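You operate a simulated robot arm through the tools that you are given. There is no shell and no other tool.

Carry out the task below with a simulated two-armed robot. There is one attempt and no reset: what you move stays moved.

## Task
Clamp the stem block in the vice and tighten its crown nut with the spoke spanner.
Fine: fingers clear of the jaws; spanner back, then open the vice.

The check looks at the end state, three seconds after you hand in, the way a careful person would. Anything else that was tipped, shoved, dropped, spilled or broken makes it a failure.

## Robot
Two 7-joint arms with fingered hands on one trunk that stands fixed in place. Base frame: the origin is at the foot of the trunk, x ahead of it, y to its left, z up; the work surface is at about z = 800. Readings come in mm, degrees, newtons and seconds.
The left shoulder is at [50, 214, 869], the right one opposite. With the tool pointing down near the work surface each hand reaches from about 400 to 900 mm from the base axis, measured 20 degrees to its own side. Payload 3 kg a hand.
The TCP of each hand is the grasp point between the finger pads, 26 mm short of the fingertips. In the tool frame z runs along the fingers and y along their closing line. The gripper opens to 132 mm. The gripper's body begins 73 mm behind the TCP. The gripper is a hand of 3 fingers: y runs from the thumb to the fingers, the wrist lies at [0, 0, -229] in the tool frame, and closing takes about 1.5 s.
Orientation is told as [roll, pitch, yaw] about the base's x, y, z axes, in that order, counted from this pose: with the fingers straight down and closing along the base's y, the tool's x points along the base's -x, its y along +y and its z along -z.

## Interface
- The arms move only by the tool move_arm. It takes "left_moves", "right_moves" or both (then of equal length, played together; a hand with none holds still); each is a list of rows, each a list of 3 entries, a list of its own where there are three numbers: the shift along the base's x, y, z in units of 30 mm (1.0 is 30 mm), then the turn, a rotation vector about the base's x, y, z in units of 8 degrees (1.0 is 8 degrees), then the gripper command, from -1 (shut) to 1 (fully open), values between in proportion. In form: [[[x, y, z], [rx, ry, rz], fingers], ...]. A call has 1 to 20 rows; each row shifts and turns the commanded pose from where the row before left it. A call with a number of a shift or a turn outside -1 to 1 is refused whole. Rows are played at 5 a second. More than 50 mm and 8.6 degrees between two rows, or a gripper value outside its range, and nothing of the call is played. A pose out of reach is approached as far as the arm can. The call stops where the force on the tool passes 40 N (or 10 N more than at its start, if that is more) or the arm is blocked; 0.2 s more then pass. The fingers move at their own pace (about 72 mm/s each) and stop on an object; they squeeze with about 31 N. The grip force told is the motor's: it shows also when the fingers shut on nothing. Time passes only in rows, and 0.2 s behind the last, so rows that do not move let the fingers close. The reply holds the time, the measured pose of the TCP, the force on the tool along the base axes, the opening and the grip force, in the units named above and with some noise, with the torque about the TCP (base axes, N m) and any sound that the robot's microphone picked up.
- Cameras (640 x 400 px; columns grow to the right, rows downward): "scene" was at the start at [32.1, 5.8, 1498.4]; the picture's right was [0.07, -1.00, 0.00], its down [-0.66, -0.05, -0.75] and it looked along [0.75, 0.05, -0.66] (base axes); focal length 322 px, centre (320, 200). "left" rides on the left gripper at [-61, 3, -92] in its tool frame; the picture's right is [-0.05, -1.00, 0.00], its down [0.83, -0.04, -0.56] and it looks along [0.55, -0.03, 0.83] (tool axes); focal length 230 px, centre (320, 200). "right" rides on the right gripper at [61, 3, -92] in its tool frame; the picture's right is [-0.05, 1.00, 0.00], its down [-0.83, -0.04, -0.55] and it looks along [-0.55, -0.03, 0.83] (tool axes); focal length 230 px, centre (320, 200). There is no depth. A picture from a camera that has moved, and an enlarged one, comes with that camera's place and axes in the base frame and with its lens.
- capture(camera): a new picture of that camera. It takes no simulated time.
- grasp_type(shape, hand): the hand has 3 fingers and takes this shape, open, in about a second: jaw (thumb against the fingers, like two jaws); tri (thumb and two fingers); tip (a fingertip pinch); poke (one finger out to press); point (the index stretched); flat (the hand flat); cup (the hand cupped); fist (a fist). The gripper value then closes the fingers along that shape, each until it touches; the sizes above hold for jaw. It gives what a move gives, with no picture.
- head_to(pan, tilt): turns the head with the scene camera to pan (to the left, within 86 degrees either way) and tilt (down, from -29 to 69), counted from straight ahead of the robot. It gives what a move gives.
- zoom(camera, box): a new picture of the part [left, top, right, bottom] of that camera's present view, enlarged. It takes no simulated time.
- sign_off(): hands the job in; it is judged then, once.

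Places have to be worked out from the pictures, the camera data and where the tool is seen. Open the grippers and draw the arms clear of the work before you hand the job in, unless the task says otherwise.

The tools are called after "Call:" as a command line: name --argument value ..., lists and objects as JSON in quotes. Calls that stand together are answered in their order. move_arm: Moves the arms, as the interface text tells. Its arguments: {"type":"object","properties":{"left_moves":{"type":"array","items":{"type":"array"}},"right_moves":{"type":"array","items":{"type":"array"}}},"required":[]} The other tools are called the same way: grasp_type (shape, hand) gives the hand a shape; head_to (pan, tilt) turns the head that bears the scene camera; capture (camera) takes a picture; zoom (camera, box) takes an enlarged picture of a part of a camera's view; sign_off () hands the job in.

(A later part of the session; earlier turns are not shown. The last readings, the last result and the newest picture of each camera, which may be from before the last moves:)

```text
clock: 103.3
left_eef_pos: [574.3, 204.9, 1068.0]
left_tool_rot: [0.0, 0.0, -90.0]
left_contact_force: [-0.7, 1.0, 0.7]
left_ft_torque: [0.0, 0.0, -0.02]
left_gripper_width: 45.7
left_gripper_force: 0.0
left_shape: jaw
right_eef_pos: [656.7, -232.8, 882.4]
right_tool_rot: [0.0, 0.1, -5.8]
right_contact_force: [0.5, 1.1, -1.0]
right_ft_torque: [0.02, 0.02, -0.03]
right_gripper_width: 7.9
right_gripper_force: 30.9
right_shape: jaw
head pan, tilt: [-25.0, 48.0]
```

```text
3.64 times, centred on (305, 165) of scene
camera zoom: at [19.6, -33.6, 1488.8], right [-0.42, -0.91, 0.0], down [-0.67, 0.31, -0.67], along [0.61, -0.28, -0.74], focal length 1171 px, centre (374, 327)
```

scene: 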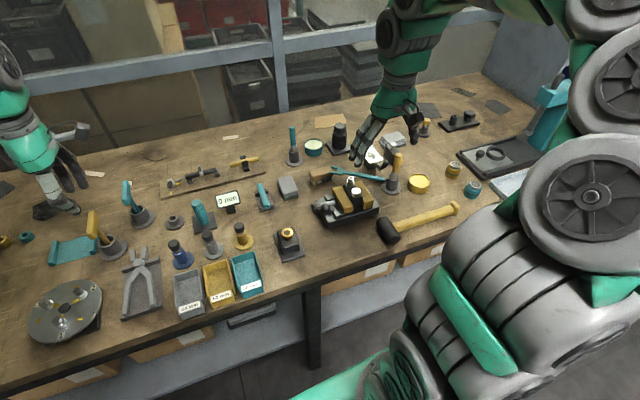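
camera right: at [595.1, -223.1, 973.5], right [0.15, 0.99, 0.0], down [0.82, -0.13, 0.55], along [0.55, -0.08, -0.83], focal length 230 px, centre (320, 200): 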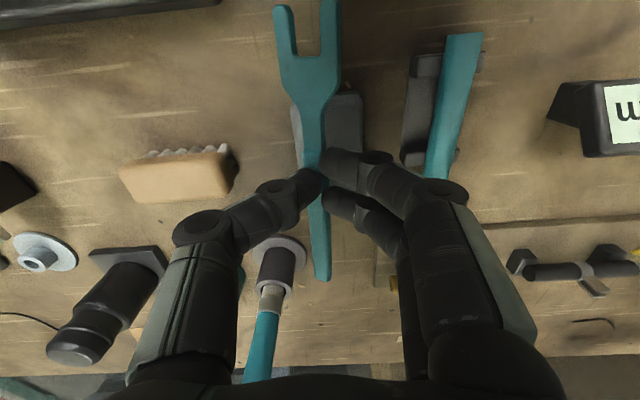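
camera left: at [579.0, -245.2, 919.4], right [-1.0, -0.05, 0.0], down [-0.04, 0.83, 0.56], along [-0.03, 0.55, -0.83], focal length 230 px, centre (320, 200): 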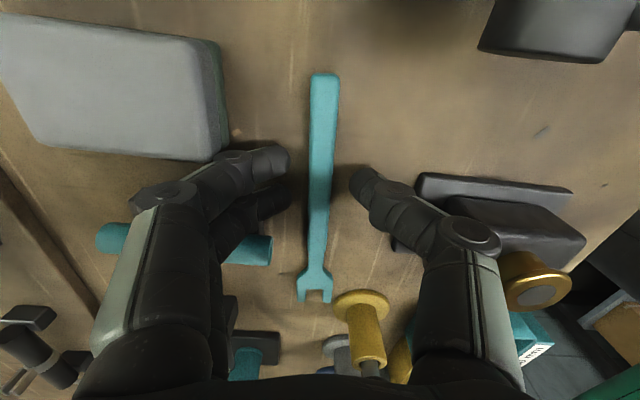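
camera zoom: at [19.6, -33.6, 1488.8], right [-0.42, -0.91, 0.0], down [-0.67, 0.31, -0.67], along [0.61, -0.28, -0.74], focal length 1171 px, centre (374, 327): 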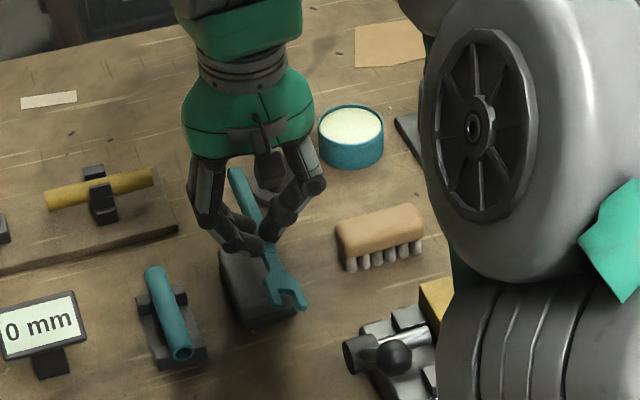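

Still held. I centre it over the box (its axis about 4° off x), then lower towards its top.

Call:
move_arm --right_moves '[[[0.1, 0.15, 0], [0, 0, 0.1], -1], [[0.09, 0.18, 0], [0, 0, 0.12], -1], [[0, 0, -0.2], [0, 0, 0], -1], [[0, 0, -0.2], [0, 0, 0], -1], [[0, 0, -0.2], [0, 0, 0], -1], [[0, 0, -0.1], [0, 0, 0], -1], [[0, 0, 0], [0, 0, 0], -1]]'

Call:
capture --camera "right"

Call:
zoom --camera "scene" --box '[260, 140, 340, 205]'

```text
clock: 104.9
left_eef_pos: [574.2, 205.4, 1068.0]
left_tool_rot: [0.0, 0.0, -90.0]
left_contact_force: [0.2, 0.3, 0.2]
left_ft_torque: [-0.02, 0.02, -0.03]
left_gripper_width: 45.8
left_gripper_force: 0.1
left_shape: jaw
right_eef_pos: [663.3, -221.8, 861.2]
right_tool_rot: [-0.1, 0.0, -4.1]
right_contact_force: [-0.2, -0.4, -0.3]
right_ft_torque: [0.02, 0.01, 0.0]
right_gripper_width: 7.4
right_gripper_force: 30.8
right_shape: jaw
head pan, tilt: [-25.0, 48.0]
```

```text
taken
camera right: at [601.7, -214.4, 952.4], right [0.12, 0.99, 0.0], down [0.83, -0.1, 0.55], along [0.55, -0.07, -0.83], focal length 230 px, centre (320, 200)
```

right: 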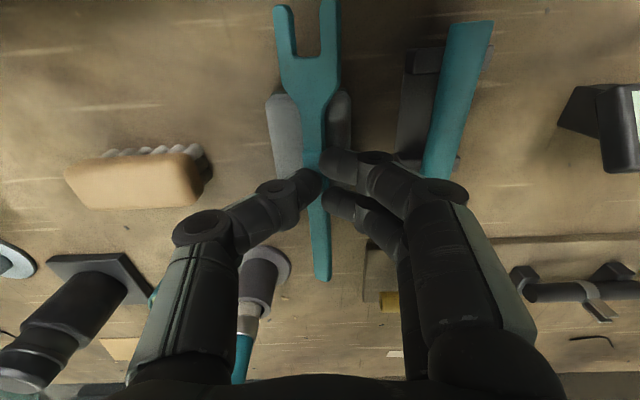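

```text
6.15 times, centred on (300, 172) of scene
camera zoom: at [19.6, -33.6, 1488.8], right [-0.42, -0.91, 0.0], down [-0.67, 0.31, -0.67], along [0.61, -0.28, -0.74], focal length 1982 px, centre (443, 369)
```

zoom: 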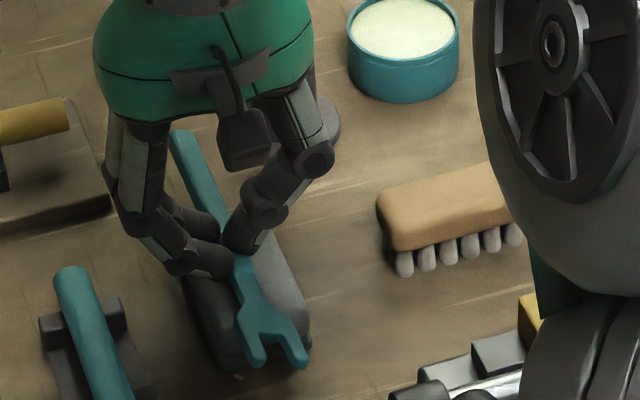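

Well centred. I creep down to contact.

Call:
move_arm --right_moves '[[[0, 0, -0.05], [0, 0, 0], -1], [[0, 0, -0.05], [0, 0, 0], -1], [[0, 0, -0.05], [0, 0, 0], -1], [[0, 0, -0.05], [0, 0, 0], -1], [[0, 0, 0], [0, 0, 0], -1]]'

```text
clock: 105.8
left_eef_pos: [573.5, 205.8, 1069.8]
left_tool_rot: [0.1, 0.1, -90.1]
left_contact_force: [-0.3, 0.5, -0.6]
left_ft_torque: [0.01, -0.03, 0.01]
left_gripper_width: 45.6
left_gripper_force: 0.1
left_shape: jaw
right_eef_pos: [665.0, -222.3, 858.4]
right_tool_rot: [0.0, -0.4, -4.1]
right_contact_force: [-2.4, 1.3, 14.1]
right_ft_torque: [-0.07, 0.08, -0.01]
right_gripper_width: 9.4
right_gripper_force: 31.1
right_shape: jaw
head pan, tilt: [-25.0, 48.0]
stopped in row 4 (right hand): the force on the tool passed its limit at 42 N (the readings are from after the stop); the commanded pose is now the measured one
```

It is resting on the box. I ease off slightly and open gently.

Call:
move_arm --right_moves '[[[0, 0, 0.03], [0, 0, 0], -1], [[0, 0, 0], [0, 0, 0], -0.85], [[0, 0, 0], [0, 0, 0], -0.75], [[0, 0, 0], [0, 0, 0], -0.65], [[0, 0, 0], [0, 0, 0], -0.55], [[0, 0, 0], [0, 0, 0], -0.5], [[0, 0, 0], [0, 0, 0], -0.5]]'

Call:
capture --camera "right"

Call:
zoom --camera "scene" --box '[260, 140, 340, 205]'

```text
clock: 107.4
left_eef_pos: [574.6, 205.1, 1068.1]
left_tool_rot: [0.0, -0.1, -89.9]
left_contact_force: [0.5, 1.3, 0.4]
left_ft_torque: [-0.01, 0.01, 0.03]
left_gripper_width: 45.8
left_gripper_force: 0.0
left_shape: jaw
right_eef_pos: [665.0, -222.4, 857.9]
right_tool_rot: [0.0, -0.2, -4.1]
right_contact_force: [-0.4, 0.5, -0.4]
right_ft_torque: [0.0, 0.0, 0.01]
right_gripper_width: 32.7
right_gripper_force: 0.1
right_shape: jaw
head pan, tilt: [-25.0, 48.0]
```

```text
taken
camera right: at [602.5, -215.1, 950.5], right [0.12, 0.99, 0.0], down [0.82, -0.1, 0.56], along [0.55, -0.07, -0.83], focal length 230 px, centre (320, 200)
```

right: 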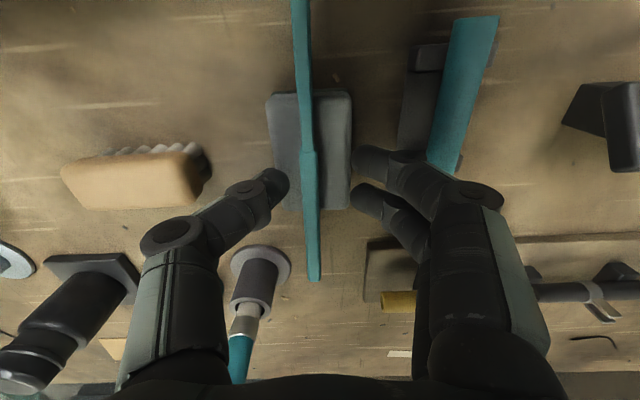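

```text
6.15 times, centred on (300, 172) of scene
camera zoom: at [19.6, -33.6, 1488.8], right [-0.42, -0.91, 0.0], down [-0.67, 0.31, -0.67], along [0.61, -0.28, -0.74], focal length 1982 px, centre (443, 369)
```

zoom: 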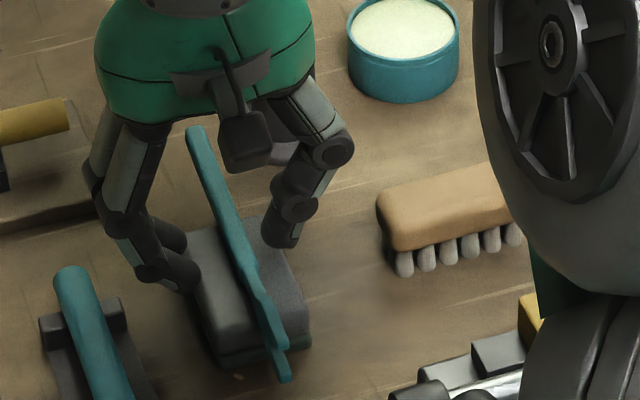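

The spanner came to rest on its edge (fork plane upright) when I released it, balanced on the box. I tip it flat by nudging only the handle's upper edge with the thumb: raise 5 mm, then push gently in +y.

Call:
move_arm --right_moves '[[[0, 0, 0.17], [0, 0, 0], -0.5], [[0, 0.1, 0], [0, 0, 0], -0.5], [[0, 0.1, 0], [0, 0, 0], -0.5], [[0, 0.1, 0], [0, 0, 0], -0.5], [[0, 0.06, 0], [0, 0, 0], -0.5], [[0, 0, 0], [0, 0, 0], -0.5]]'

Call:
capture --camera "right"

Call:
zoom --camera "scene" --box '[260, 140, 340, 205]'

```text
clock: 108.8
left_eef_pos: [574.5, 205.7, 1068.1]
left_tool_rot: [0.0, 0.0, -90.0]
left_contact_force: [-0.2, 1.1, -0.5]
left_ft_torque: [-0.04, -0.02, -0.01]
left_gripper_width: 45.8
left_gripper_force: 0.1
left_shape: jaw
right_eef_pos: [666.6, -212.3, 862.5]
right_tool_rot: [0.0, -0.2, -4.1]
right_contact_force: [-0.6, -1.5, 1.6]
right_ft_torque: [0.0, -0.03, 0.02]
right_gripper_width: 32.8
right_gripper_force: 0.0
right_shape: jaw
head pan, tilt: [-25.0, 48.0]
```

```text
taken
camera right: at [602.5, -204.8, 955.4], right [0.12, 0.99, 0.0], down [0.82, -0.1, 0.56], along [0.55, -0.07, -0.83], focal length 230 px, centre (320, 200)
```

right: 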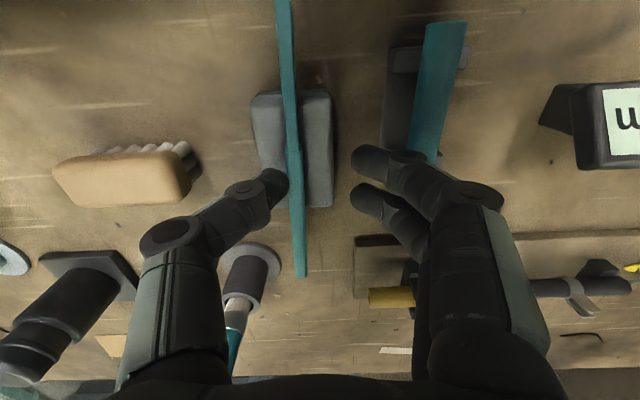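

```text
6.15 times, centred on (300, 172) of scene
camera zoom: at [19.6, -33.6, 1488.8], right [-0.42, -0.91, 0.0], down [-0.67, 0.31, -0.67], along [0.61, -0.28, -0.74], focal length 1982 px, centre (443, 369)
```

zoom: 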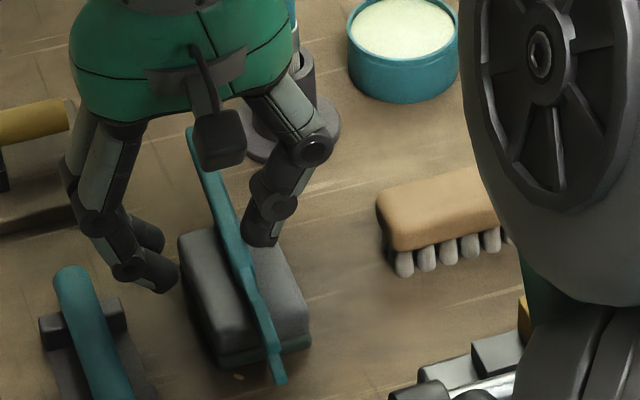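

The thumb just touches it. I push a few mm more.

Call:
move_arm --right_moves '[[[0, 0.07, 0], [0, 0, 0], -0.5], [[0, 0.07, 0], [0, 0, 0], -0.5], [[0, 0.07, 0], [0, 0, 0], -0.5], [[0, 0, 0], [0, 0, 0], -0.5]]'

Call:
capture --camera "right"

Call:
zoom --camera "scene" --box '[260, 140, 340, 205]'

```text
clock: 109.8
left_eef_pos: [574.7, 204.8, 1068.9]
left_tool_rot: [0.1, 0.0, -90.0]
left_contact_force: [0.5, 0.2, 0.6]
left_ft_torque: [0.0, 0.03, 0.03]
left_gripper_width: 45.9
left_gripper_force: 0.1
left_shape: jaw
right_eef_pos: [663.2, -204.5, 863.8]
right_tool_rot: [-0.1, -0.2, -4.1]
right_contact_force: [-0.7, -0.1, 0.5]
right_ft_torque: [-0.02, 0.01, -0.01]
right_gripper_width: 33.1
right_gripper_force: 0.0
right_shape: jaw
head pan, tilt: [-25.0, 48.0]
```

```text
taken
camera right: at [602.5, -198.4, 955.6], right [0.12, 0.99, 0.0], down [0.82, -0.1, 0.56], along [0.55, -0.07, -0.83], focal length 230 px, centre (320, 200)
```

right: 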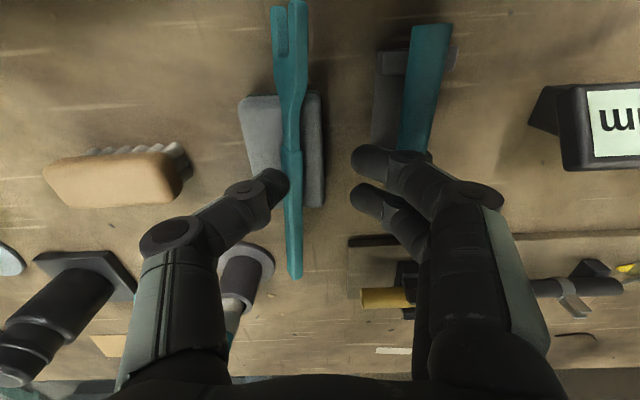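

```text
6.15 times, centred on (300, 172) of scene
camera zoom: at [19.6, -33.6, 1488.8], right [-0.42, -0.91, 0.0], down [-0.67, 0.31, -0.67], along [0.61, -0.28, -0.74], focal length 1982 px, centre (443, 369)
```

zoom: 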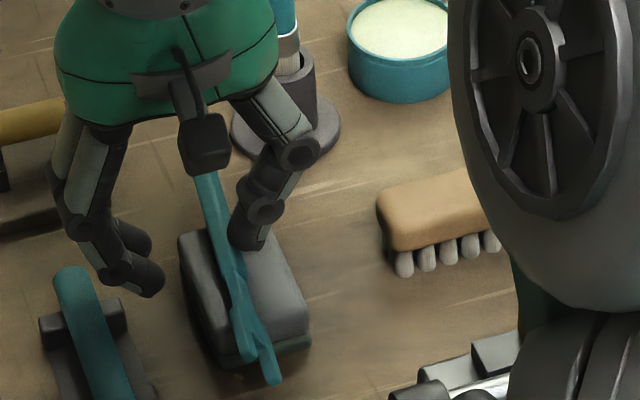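

It is tipping over (about 45° now). A few mm more.

Call:
move_arm --right_moves '[[[0, 0.07, -0.03], [0, 0, 0], -0.5], [[0, 0.07, 0], [0, 0, 0], -0.5], [[0, 0.05, 0], [0, 0, 0], -0.5], [[0, 0, 0], [0, 0, 0], -0.5]]'

Call:
capture --camera "right"

Call:
zoom --camera "scene" --box '[260, 140, 340, 205]'

```text
clock: 110.8
left_eef_pos: [575.2, 205.6, 1069.0]
left_tool_rot: [-0.1, -0.1, -90.0]
left_contact_force: [0.5, -0.4, -0.2]
left_ft_torque: [0.0, 0.02, 0.0]
left_gripper_width: 46.1
left_gripper_force: 0.1
left_shape: jaw
right_eef_pos: [663.0, -200.5, 862.2]
right_tool_rot: [0.0, -0.3, -4.1]
right_contact_force: [1.3, 1.0, 2.1]
right_ft_torque: [-0.09, -0.03, 0.04]
right_gripper_width: 32.8
right_gripper_force: 0.0
right_shape: jaw
head pan, tilt: [-25.0, 48.0]
```

```text
taken
camera right: at [602.3, -192.8, 954.5], right [0.12, 0.99, 0.0], down [0.82, -0.1, 0.56], along [0.55, -0.07, -0.83], focal length 230 px, centre (320, 200)
```

right: 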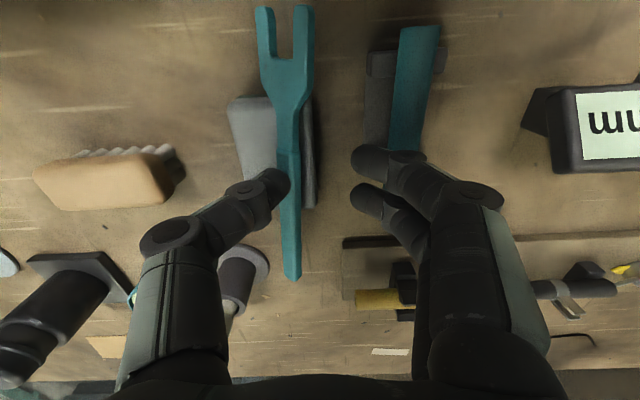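

```text
6.15 times, centred on (300, 172) of scene
camera zoom: at [19.6, -33.6, 1488.8], right [-0.42, -0.91, 0.0], down [-0.67, 0.31, -0.67], along [0.61, -0.28, -0.74], focal length 1982 px, centre (443, 369)
```

zoom: 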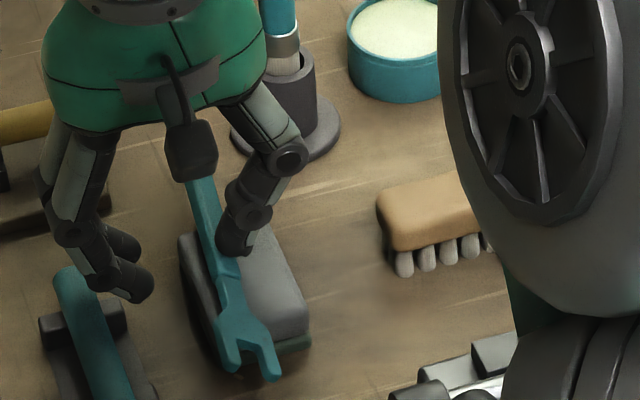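

Now almost flat. I back the thumb off so it settles.

Call:
move_arm --right_moves '[[[0, -0.1, 0], [0, 0, 0], -0.5], [[0, -0.1, 0.1], [0, 0, 0], -0.4], [[0, 0, 0.2], [0, 0, 0], -0.4], [[0, 0, 0.3], [0, 0, 0], -0.4]]'

Call:
capture --camera "right"

Call:
zoom --camera "scene" --box '[260, 140, 340, 205]'

```text
clock: 111.8
left_eef_pos: [574.5, 205.7, 1068.3]
left_tool_rot: [0.0, 0.0, -90.1]
left_contact_force: [0.1, -0.9, -0.9]
left_ft_torque: [0.0, -0.01, 0.01]
left_gripper_width: 45.8
left_gripper_force: 0.1
left_shape: jaw
right_eef_pos: [661.7, -206.0, 880.2]
right_tool_rot: [0.0, -0.2, -4.1]
right_contact_force: [0.1, 0.5, -0.7]
right_ft_torque: [0.01, -0.01, 0.03]
right_gripper_width: 39.5
right_gripper_force: 0.2
right_shape: jaw
head pan, tilt: [-25.0, 48.0]
```

```text
taken
camera right: at [600.9, -198.4, 972.2], right [0.12, 0.99, 0.0], down [0.82, -0.1, 0.56], along [0.55, -0.07, -0.83], focal length 230 px, centre (320, 200)
```

right: 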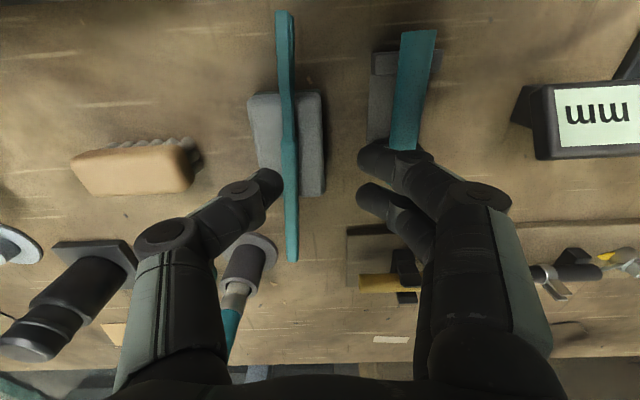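

```text
6.15 times, centred on (300, 172) of scene
camera zoom: at [19.6, -33.6, 1488.8], right [-0.42, -0.91, 0.0], down [-0.67, 0.31, -0.67], along [0.61, -0.28, -0.74], focal length 1982 px, centre (443, 369)
```

zoom: 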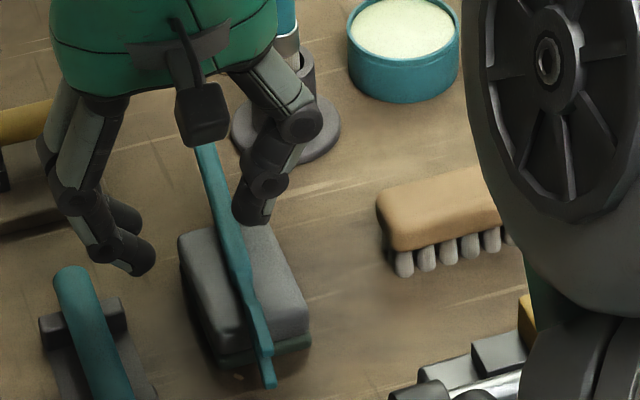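

It rolled back on edge when released. I zoom in to understand what supports it.

Call:
zoom --camera "right" --box '[220, 0, 360, 270]'

Call:
zoom --camera "scene" --box '[275, 160, 315, 205]'

```text
1.48 times, centred on (290, 135) of right
camera zoom: at [600.9, -198.4, 972.2], right [0.12, 0.99, 0.0], down [0.82, -0.1, 0.56], along [0.55, -0.07, -0.83], focal length 341 px, centre (364, 296)
```

zoom: 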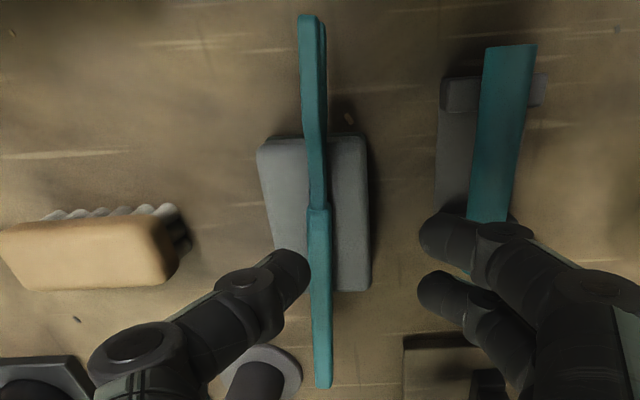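

```text
8.89 times, centred on (295, 182) of scene
camera zoom: at [19.6, -33.6, 1488.8], right [-0.42, -0.91, 0.0], down [-0.67, 0.31, -0.67], along [0.61, -0.28, -0.74], focal length 2863 px, centre (542, 356)
```

zoom: 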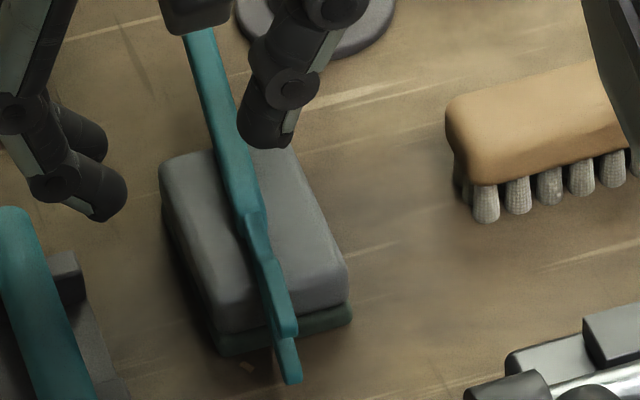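

I'll repeat the nudge, but this time lift the thumb straight up at the end rather than dragging back.

Call:
move_arm --right_moves '[[[0, -0.4, 0], [0, 0, 0], -0.4], [[0, 0, -0.3], [0, 0, 0], -0.4], [[0, 0, -0.22], [0, 0, 0], -0.4], [[0, 0.15, 0], [0, 0, 0], -0.4], [[0, 0.15, 0], [0, 0, 0], -0.4], [[0, 0.12, 0], [0, 0, 0], -0.4], [[0, 0.1, 0], [0, 0, 0], -0.4], [[0, 0.1, 0], [0, 0, 0], -0.4], [[0, 0, 0], [0, 0, 0], -0.4]]'

Call:
zoom --camera "right" --box '[220, 0, 360, 270]'

Call:
zoom --camera "scene" --box '[275, 160, 315, 205]'

```text
clock: 113.8
left_eef_pos: [574.9, 204.9, 1067.7]
left_tool_rot: [0.1, 0.0, -90.0]
left_contact_force: [0.8, 0.5, 0.3]
left_ft_torque: [0.0, -0.01, 0.02]
left_gripper_width: 45.8
left_gripper_force: 0.0
left_shape: jaw
right_eef_pos: [664.5, -198.8, 865.1]
right_tool_rot: [0.0, -0.1, -4.0]
right_contact_force: [-1.1, -2.4, 3.9]
right_ft_torque: [-0.15, -0.01, 0.0]
right_gripper_width: 40.2
right_gripper_force: 0.0
right_shape: jaw
head pan, tilt: [-25.0, 48.0]
```

```text
1.48 times, centred on (290, 135) of right
camera zoom: at [602.5, -192.3, 956.8], right [0.12, 0.99, 0.0], down [0.82, -0.1, 0.56], along [0.55, -0.07, -0.83], focal length 341 px, centre (364, 296)
```

zoom: 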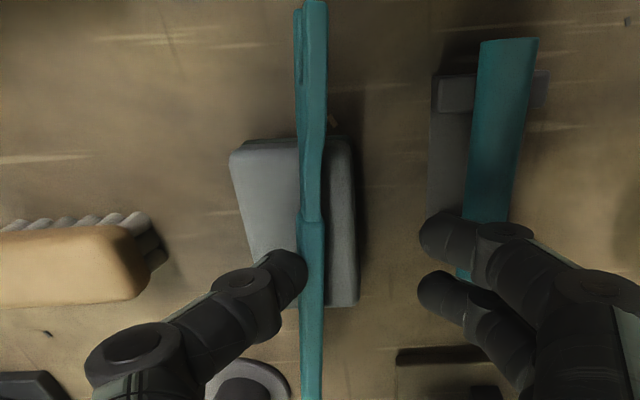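

```text
8.89 times, centred on (295, 182) of scene
camera zoom: at [19.6, -33.6, 1488.8], right [-0.42, -0.91, 0.0], down [-0.67, 0.31, -0.67], along [0.61, -0.28, -0.74], focal length 2863 px, centre (542, 356)
```

zoom: 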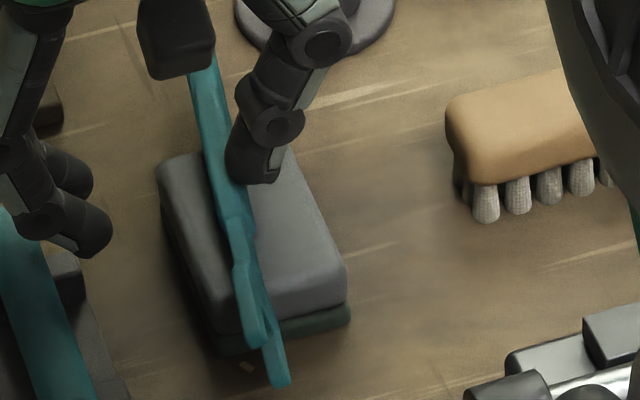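

The upper tine is leaning over towards +y (about 30°). I push a further 8 mm and then lift straight up.

Call:
move_arm --right_moves '[[[0, 0.1, 0], [0, 0, 0], -0.4], [[0, 0.1, 0], [0, 0, 0], -0.4], [[0, 0.1, 0], [0, 0, 0], -0.4], [[0, 0, 0], [0, 0, 0], -0.4]]'

Call:
zoom --camera "right" --box '[220, 0, 360, 270]'

Call:
zoom --camera "scene" --box '[275, 160, 315, 205]'

```text
clock: 114.8
left_eef_pos: [573.5, 204.9, 1068.8]
left_tool_rot: [0.1, 0.0, -90.0]
left_contact_force: [-0.4, 0.0, 0.0]
left_ft_torque: [-0.02, 0.01, 0.02]
left_gripper_width: 45.9
left_gripper_force: 0.0
left_shape: jaw
right_eef_pos: [663.4, -190.6, 865.0]
right_tool_rot: [-0.1, -0.2, -4.1]
right_contact_force: [-0.2, -0.4, 0.0]
right_ft_torque: [-0.01, -0.03, -0.01]
right_gripper_width: 39.4
right_gripper_force: 0.0
right_shape: jaw
head pan, tilt: [-25.0, 48.0]
```

```text
1.48 times, centred on (290, 135) of right
camera zoom: at [601.8, -183.0, 956.9], right [0.12, 0.99, 0.0], down [0.82, -0.1, 0.56], along [0.55, -0.07, -0.83], focal length 341 px, centre (364, 296)
```

zoom: 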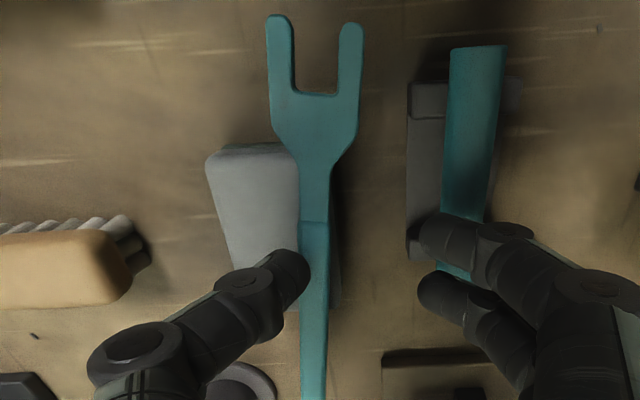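

```text
8.89 times, centred on (295, 182) of scene
camera zoom: at [19.6, -33.6, 1488.8], right [-0.42, -0.91, 0.0], down [-0.67, 0.31, -0.67], along [0.61, -0.28, -0.74], focal length 2863 px, centre (542, 356)
```

zoom: 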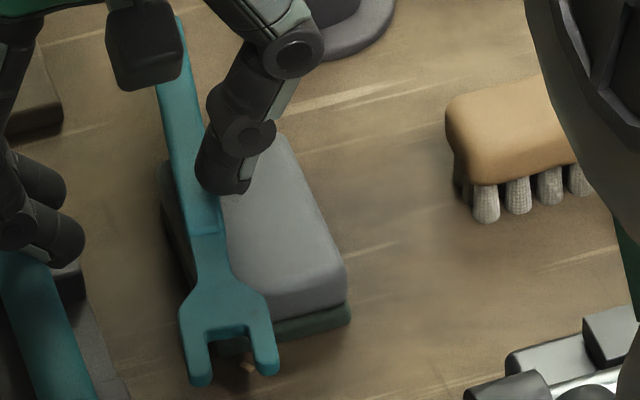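

Flat now, lying near the box's +y edge. I lift the hand straight up.

Call:
move_arm --right_moves '[[[0, 0, 0.15], [0, 0, 0], -0.4], [[0, 0, 0.3], [0, 0, 0], -0.4], [[0, 0, 0.5], [0, 0, 0], -0.4], [[0, 0, 0.5], [0, 0, 0], -0.4]]'

Call:
capture --camera "right"

Call:
zoom --camera "right" --box '[220, 0, 360, 270]'

Call:
zoom --camera "scene" --box '[265, 150, 325, 205]'

```text
clock: 115.8
left_eef_pos: [574.5, 205.5, 1067.5]
left_tool_rot: [0.0, 0.0, -90.0]
left_contact_force: [1.0, -0.5, 0.3]
left_ft_torque: [-0.02, -0.03, 0.01]
left_gripper_width: 45.9
left_gripper_force: 0.0
left_shape: jaw
right_eef_pos: [664.8, -189.9, 907.1]
right_tool_rot: [0.1, -0.1, -4.0]
right_contact_force: [-0.1, 0.1, -0.6]
right_ft_torque: [0.02, 0.0, 0.0]
right_gripper_width: 39.5
right_gripper_force: 0.0
right_shape: jaw
head pan, tilt: [-25.0, 48.0]
```

```text
taken
camera right: at [603.2, -182.4, 999.5], right [0.12, 0.99, 0.0], down [0.82, -0.1, 0.56], along [0.55, -0.07, -0.83], focal length 230 px, centre (320, 200)
```

right: 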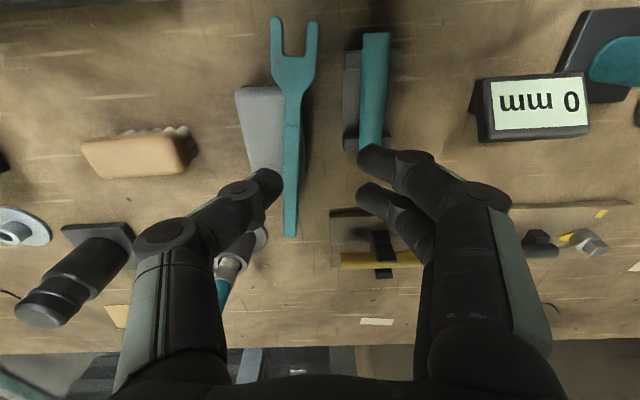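

```text
1.48 times, centred on (290, 135) of right
camera zoom: at [603.2, -182.4, 999.5], right [0.12, 0.99, 0.0], down [0.82, -0.1, 0.56], along [0.55, -0.07, -0.83], focal length 341 px, centre (364, 296)
```

zoom: 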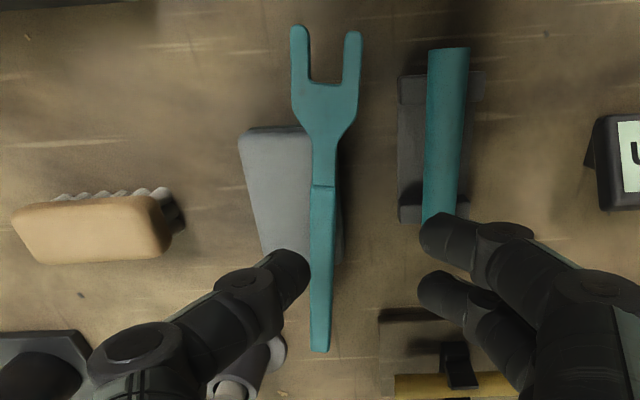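

```text
7.27 times, centred on (295, 178) of scene
camera zoom: at [19.6, -33.6, 1488.8], right [-0.42, -0.91, 0.0], down [-0.67, 0.31, -0.67], along [0.61, -0.28, -0.74], focal length 2342 px, centre (502, 364)
```

zoom: 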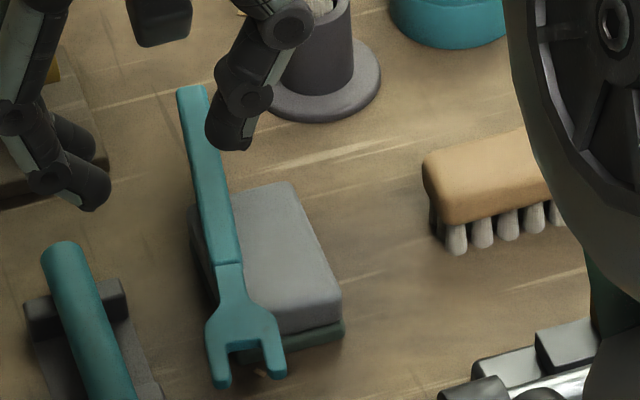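

The spanner now lies flat on the box, its handle end overhanging to (747, -229), heading ~168°. I move over the overhang (718, -223) at yaw -12 and check alignment.

Call:
move_arm --right_moves '[[[0.45, -0.28, 0], [0, 0, -0.25], -0.5], [[0.45, -0.28, 0], [0, 0, -0.25], -0.5], [[0.45, -0.28, -0.3], [0, 0, -0.25], -0.5], [[0.43, -0.27, -0.3], [0, 0, -0.25], -0.5], [[0, 0, -0.2], [0, 0, 0], -0.5], [[0, 0, 0], [0, 0, 0], -0.5]]'

Call:
capture --camera "right"

Call:
zoom --camera "scene" --box '[255, 130, 335, 205]'

```text
clock: 117.2
left_eef_pos: [575.0, 204.5, 1068.6]
left_tool_rot: [0.0, -0.1, -90.0]
left_contact_force: [-0.4, 0.2, -0.2]
left_ft_torque: [0.01, -0.02, 0.01]
left_gripper_width: 46.0
left_gripper_force: 0.1
left_shape: jaw
right_eef_pos: [718.6, -223.1, 884.4]
right_tool_rot: [0.0, -0.2, -12.2]
right_contact_force: [0.7, 0.7, 0.4]
right_ft_torque: [-0.05, -0.01, 0.02]
right_gripper_width: 33.2
right_gripper_force: 0.1
right_shape: jaw
head pan, tilt: [-25.0, 48.0]
```

```text
taken
camera right: at [657.9, -207.9, 976.5], right [0.26, 0.97, 0.0], down [0.8, -0.22, 0.56], along [0.54, -0.15, -0.83], focal length 230 px, centre (320, 200)
```

right: 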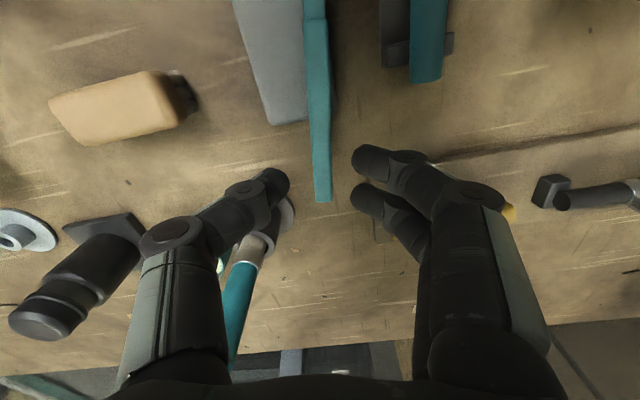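

```text
5.33 times, centred on (295, 168) of scene
camera zoom: at [19.6, -33.6, 1488.8], right [-0.42, -0.91, 0.0], down [-0.67, 0.31, -0.67], along [0.61, -0.28, -0.74], focal length 1718 px, centre (453, 373)
```

zoom: 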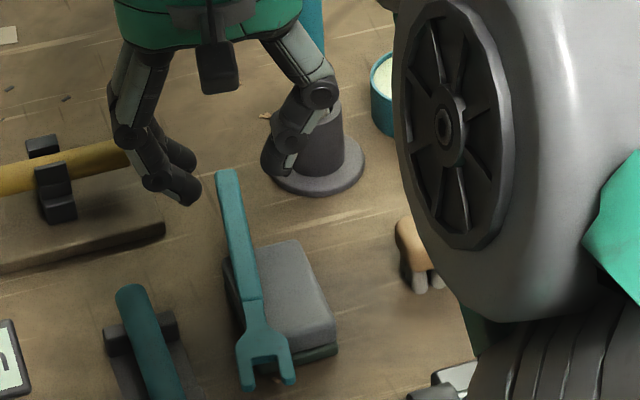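

The handle is centred and parallel to the hand. I lower to TCP ≈ 849 so the pads' middle meets the handle.

Call:
move_arm --right_moves '[[[0, 0, -0.5], [0, 0, 0], -0.5], [[0, 0, -0.4], [0, 0, 0], -0.5], [[0, 0, -0.28], [0, 0, 0], -0.5], [[0, 0, 0], [0, 0, 0], -0.5]]'

Call:
capture --camera "right"

Call:
zoom --camera "scene" --box '[265, 150, 325, 200]'

```text
clock: 118.2
left_eef_pos: [574.3, 204.7, 1067.7]
left_tool_rot: [0.0, 0.0, -90.0]
left_contact_force: [0.3, -0.7, 0.2]
left_ft_torque: [0.01, -0.03, 0.01]
left_gripper_width: 45.9
left_gripper_force: 0.1
left_shape: jaw
right_eef_pos: [718.2, -223.0, 848.9]
right_tool_rot: [0.0, -0.3, -12.2]
right_contact_force: [0.0, -0.3, 0.0]
right_ft_torque: [-0.01, 0.04, -0.01]
right_gripper_width: 33.3
right_gripper_force: 0.0
right_shape: jaw
head pan, tilt: [-25.0, 48.0]
```

```text
taken
camera right: at [657.6, -208.6, 940.4], right [0.26, 0.97, 0.0], down [0.8, -0.22, 0.56], along [0.54, -0.15, -0.83], focal length 230 px, centre (320, 200)
```

right: 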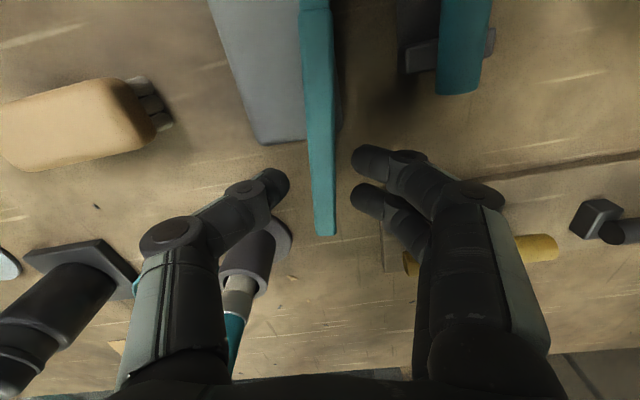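

```text
8.00 times, centred on (295, 175) of scene
camera zoom: at [19.6, -33.6, 1488.8], right [-0.42, -0.91, 0.0], down [-0.67, 0.31, -0.67], along [0.61, -0.28, -0.74], focal length 2576 px, centre (520, 400)
```

zoom: 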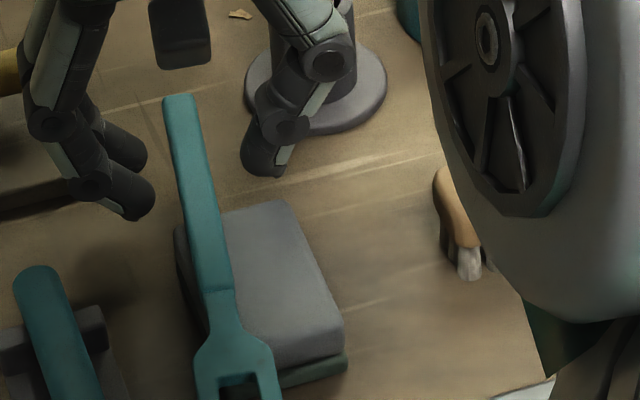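

Using both heights, the handle top seems nearer 841, so I raise the hand 4 mm to have the handle about 17 mm below the TCP, then close gently.

Call:
move_arm --right_moves '[[[0, 0, 0.15], [0, 0, 0], -0.6], [[0, 0, 0], [0, 0, 0], -0.7], [[0, 0, 0], [0, 0, 0], -0.8], [[0, 0, 0], [0, 0, 0], -0.9], [[0, 0, 0], [0, 0, 0], -1], [[0, 0, 0], [0, 0, 0], -1], [[0, 0, 0], [0, 0, 0], -1]]'

Call:
capture --camera "right"

Call:
zoom --camera "scene" --box '[265, 150, 325, 200]'

```text
clock: 119.8
left_eef_pos: [575.0, 204.1, 1068.4]
left_tool_rot: [-0.1, 0.0, -90.0]
left_contact_force: [-0.4, 0.1, 0.7]
left_ft_torque: [-0.01, 0.0, 0.03]
left_gripper_width: 45.8
left_gripper_force: 0.0
left_shape: jaw
right_eef_pos: [718.0, -222.4, 852.7]
right_tool_rot: [0.0, -0.2, -12.1]
right_contact_force: [-1.1, -0.7, 0.3]
right_ft_torque: [-0.01, 0.04, -0.01]
right_gripper_width: 7.8
right_gripper_force: 30.9
right_shape: jaw
head pan, tilt: [-25.0, 48.0]
```

```text
taken
camera right: at [657.6, -208.0, 944.7], right [0.26, 0.97, 0.0], down [0.8, -0.22, 0.56], along [0.54, -0.15, -0.83], focal length 230 px, centre (320, 200)
```

right: 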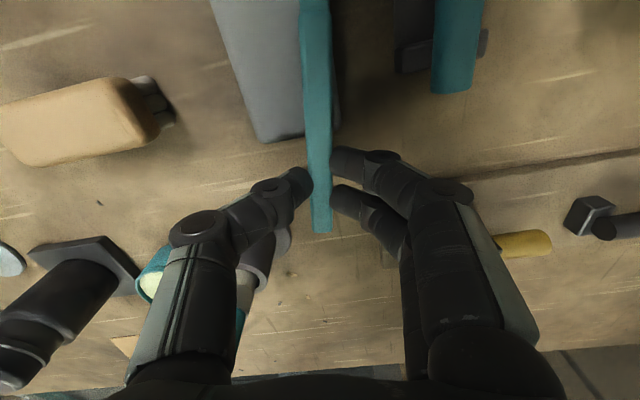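

```text
8.00 times, centred on (295, 175) of scene
camera zoom: at [19.6, -33.6, 1488.8], right [-0.42, -0.91, 0.0], down [-0.67, 0.31, -0.67], along [0.61, -0.28, -0.74], focal length 2576 px, centre (520, 400)
```

zoom: 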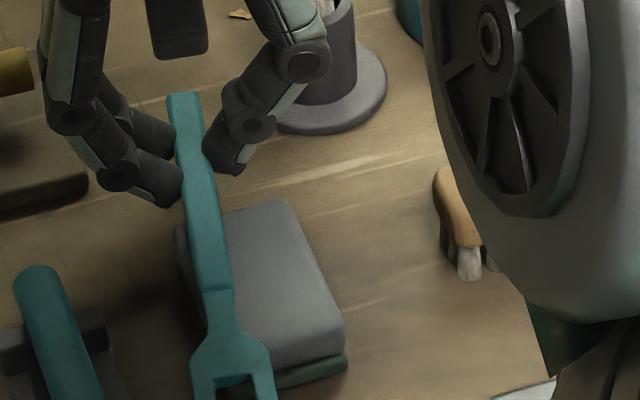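

Reading 7.8 mm with the handle squarely between the pads, just like the good grip at the rest. I lift slowly.

Call:
move_arm --right_moves '[[[0, 0, 0.05], [0, 0, 0], -1], [[0, 0, 0.1], [0, 0, 0], -1], [[0, 0, 0.15], [0, 0, 0], -1], [[0, 0, 0.2], [0, 0, 0], -1], [[0, 0, 0.3], [0, 0, 0], -1], [[0, 0, 0.3], [0, 0, 0], -1], [[0, 0, 0], [0, 0, 0], -1]]'

Call:
capture --camera "right"

Call:
zoom --camera "scene" --box '[255, 130, 335, 205]'

```text
clock: 121.4
left_eef_pos: [575.1, 204.6, 1067.9]
left_tool_rot: [0.0, 0.0, -89.9]
left_contact_force: [-0.6, 0.5, -0.5]
left_ft_torque: [-0.02, 0.0, -0.02]
left_gripper_width: 45.8
left_gripper_force: 0.1
left_shape: jaw
right_eef_pos: [718.6, -223.4, 887.1]
right_tool_rot: [0.0, -0.2, -12.1]
right_contact_force: [0.0, -0.1, -0.9]
right_ft_torque: [-0.01, -0.03, 0.01]
right_gripper_width: 7.6
right_gripper_force: 30.8
right_shape: jaw
head pan, tilt: [-25.0, 48.0]
```

```text
taken
camera right: at [657.9, -208.1, 978.9], right [0.26, 0.97, 0.0], down [0.8, -0.22, 0.56], along [0.54, -0.15, -0.83], focal length 230 px, centre (320, 200)
```

right: 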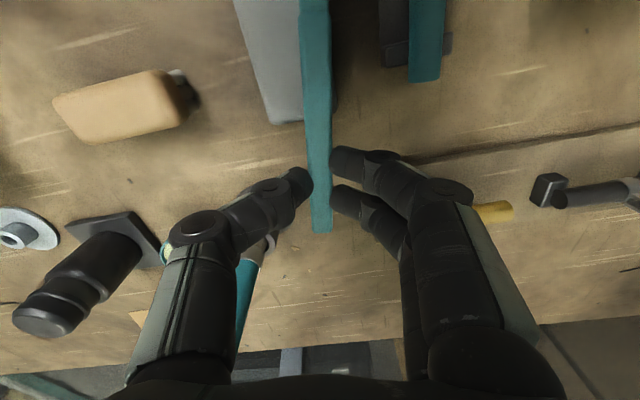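

```text
5.33 times, centred on (295, 168) of scene
camera zoom: at [19.6, -33.6, 1488.8], right [-0.42, -0.91, 0.0], down [-0.67, 0.31, -0.67], along [0.61, -0.28, -0.74], focal length 1718 px, centre (453, 373)
```

zoom: 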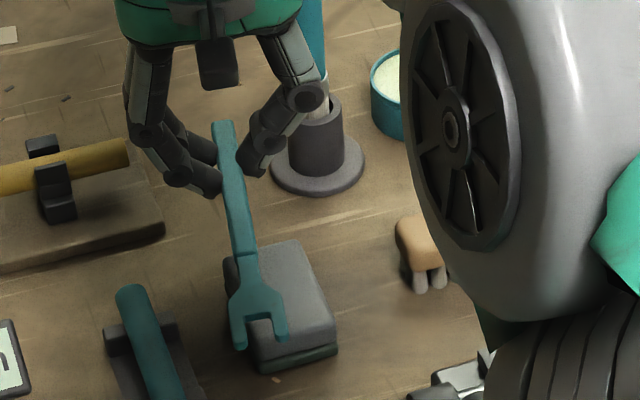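

The spanner is held firmly and level. From several views the nut centre is (533.7, -361.5), top z ≈ 907. I raise and swing to the far-side stand-off, with the fork heading 237° towards the nut.

Call:
move_arm --right_moves '[[[0, 0, 0.3], [0, 0, 0], -1], [[0, 0, 0.4], [0, 0, 0], -1], [[0, 0, 0.4], [0, 0, 0], -1], [[0, 0, 0.4], [0, 0, 0], -1], [[0, 0, 0.4], [0, 0, 0.1], -1], [[0, 0, 0.3], [0, 0, 0.3], -1], [[-0.2, 0, 0], [0, 0, 0.5], -1], [[-0.25, 0, 0], [0, 0, 0.6], -1], [[-0.25, 0, 0], [0, 0, 0.6], -1], [[-0.25, 0, 0], [0, 0, 0.6], -1], [[-0.25, 0, 0], [0, 0, 0.6], -1], [[-0.25, 0, 0], [0, 0, 0.6], -1], [[-0.25, 0, 0], [0, 0, 0.6], -1], [[-0.25, 0, 0], [0, 0, 0.6], -1], [[-0.25, 0, 0], [0, 0, 0.6], -1], [[-0.25, 0, 0], [0, 0, 0.6], -1], [[-0.25, -0.05, 0], [0, 0, 0.6], -1], [[-0.25, -0.05, 0], [0, 0, 0.6], -1], [[-0.3, -0.05, 0], [0, 0, 0.6], -1], [[-0.3, 0, 0], [0, 0, 0.6], -1]]'

Call:
capture --camera "right"

Call:
zoom --camera "scene" --box '[260, 100, 420, 220]'

```text
clock: 125.6
left_eef_pos: [575.3, 205.5, 1068.2]
left_tool_rot: [0.0, 0.0, -90.0]
left_contact_force: [-0.5, -0.4, 0.5]
left_ft_torque: [-0.01, -0.03, -0.02]
left_gripper_width: 46.1
left_gripper_force: 0.1
left_shape: jaw
right_eef_pos: [610.9, -227.9, 951.7]
right_tool_rot: [0.1, 0.0, 57.5]
right_contact_force: [0.9, 0.1, 0.0]
right_ft_torque: [0.07, -0.03, 0.01]
right_gripper_width: 7.6
right_gripper_force: 30.9
right_shape: jaw
head pan, tilt: [-25.0, 48.0]
```

```text
taken
camera right: at [575.0, -279.2, 1044.4], right [-0.82, 0.58, 0.0], down [0.48, 0.68, 0.56], along [0.32, 0.46, -0.83], focal length 230 px, centre (320, 200)
```

right: 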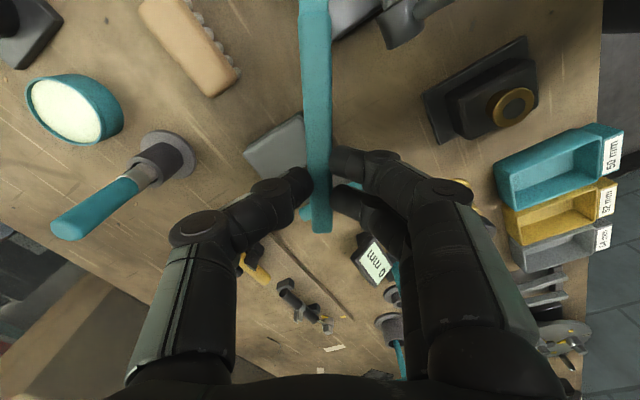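

```text
3.33 times, centred on (340, 160) of scene
camera zoom: at [19.6, -33.6, 1488.8], right [-0.42, -0.91, 0.0], down [-0.67, 0.31, -0.67], along [0.61, -0.28, -0.74], focal length 1074 px, centre (253, 333)
```

zoom: 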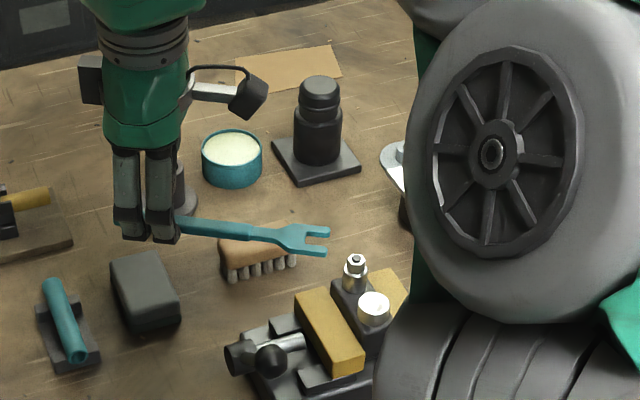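

Held well. I step to the exact stand-off line (x +9 mm) and lower close to nut height, then compare fork and nut in the scene view.

Call:
move_arm --right_moves '[[[0.15, 0, -0.3], [0, 0, 0.03], -1], [[0.15, 0, -0.3], [0, 0, 0], -1], [[0, 0, -0.3], [0, 0, 0], -1], [[0, 0, -0.2], [0, 0, 0], -1], [[0, 0, 0], [0, 0, 0], -1]]'

Call:
zoom --camera "scene" --box '[320, 160, 390, 205]'

Call:
zoom --camera "scene" --box '[280, 140, 390, 210]'

```text
clock: 126.8
left_eef_pos: [574.4, 205.1, 1068.3]
left_tool_rot: [-0.1, 0.0, -90.0]
left_contact_force: [0.3, -0.4, 1.0]
left_ft_torque: [0.03, 0.02, -0.02]
left_gripper_width: 45.8
left_gripper_force: 0.1
left_shape: jaw
right_eef_pos: [621.0, -228.5, 919.0]
right_tool_rot: [0.0, -0.2, 57.7]
right_contact_force: [-0.7, 0.3, -1.6]
right_ft_torque: [0.02, -0.03, -0.01]
right_gripper_width: 7.6
right_gripper_force: 31.9
right_shape: jaw
head pan, tilt: [-25.0, 48.0]
```

```text
8.89 times, centred on (355, 182) of scene
camera zoom: at [19.6, -33.6, 1488.8], right [-0.42, -0.91, 0.0], down [-0.67, 0.31, -0.67], along [0.61, -0.28, -0.74], focal length 2863 px, centre (9, 356)
```

zoom: 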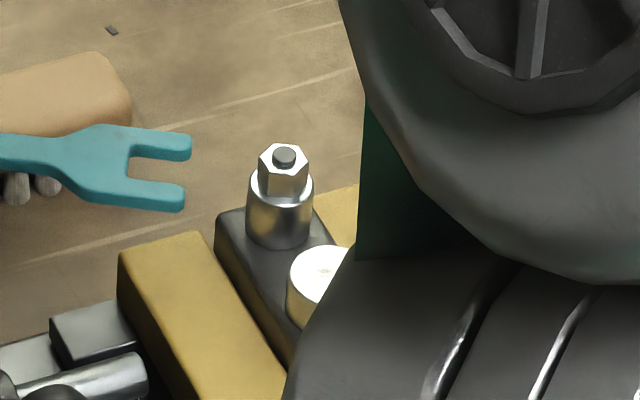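

```text
5.71 times, centred on (335, 175) of scene
camera zoom: at [19.6, -33.6, 1488.8], right [-0.42, -0.91, 0.0], down [-0.67, 0.31, -0.67], along [0.61, -0.28, -0.74], focal length 1840 px, centre (234, 343)
```

zoom: 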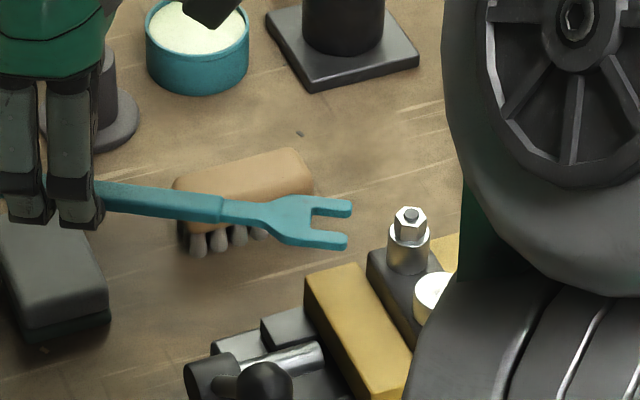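

The scene view shows fork and nut clearly; the spanner droops about 2.5° along its length. I level it by tilting the hand and look again.

Call:
move_arm --right_moves '[[[0, 0, 0], [-0.13, 0.085, 0], -1], [[0, 0, 0], [-0.13, 0.085, 0], -1], [[0, 0, 0], [0, 0, 0], -1]]'

Call:
zoom --camera "scene" --box '[320, 160, 390, 205]'

Call:
zoom --camera "scene" --box '[280, 140, 390, 210]'

```text
clock: 127.6
left_eef_pos: [575.5, 204.7, 1067.9]
left_tool_rot: [0.0, 0.0, -90.0]
left_contact_force: [0.1, -0.1, 0.9]
left_ft_torque: [0.03, 0.0, 0.0]
left_gripper_width: 46.0
left_gripper_force: 0.1
left_shape: jaw
right_eef_pos: [621.2, -228.8, 919.4]
right_tool_rot: [0.1, 2.3, 57.8]
right_contact_force: [0.0, -0.9, 0.2]
right_ft_torque: [0.08, 0.0, 0.01]
right_gripper_width: 7.8
right_gripper_force: 31.0
right_shape: jaw
head pan, tilt: [-25.0, 48.0]
```

```text
8.89 times, centred on (355, 182) of scene
camera zoom: at [19.6, -33.6, 1488.8], right [-0.42, -0.91, 0.0], down [-0.67, 0.31, -0.67], along [0.61, -0.28, -0.74], focal length 2863 px, centre (9, 356)
```

zoom: 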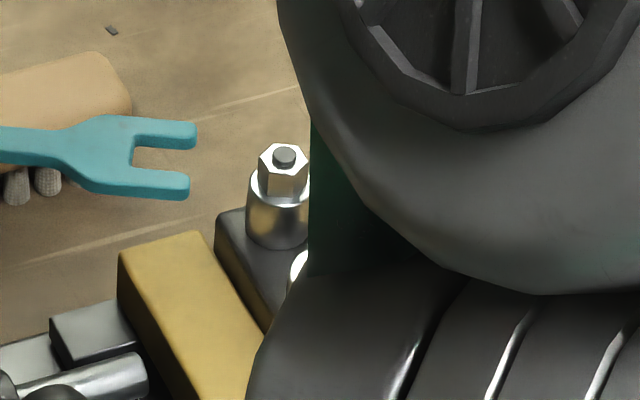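

```text
5.71 times, centred on (335, 175) of scene
camera zoom: at [19.6, -33.6, 1488.8], right [-0.42, -0.91, 0.0], down [-0.67, 0.31, -0.67], along [0.61, -0.28, -0.74], focal length 1840 px, centre (234, 343)
```

zoom: 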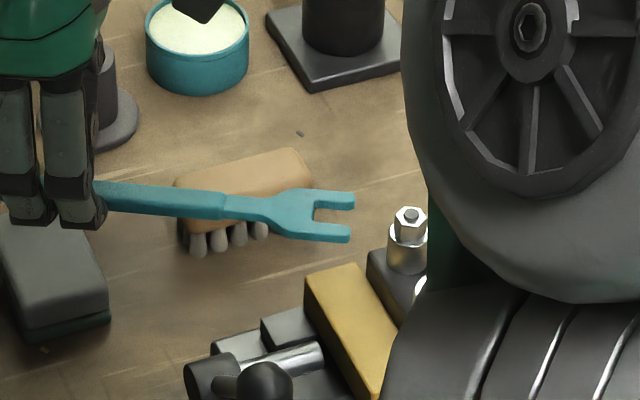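

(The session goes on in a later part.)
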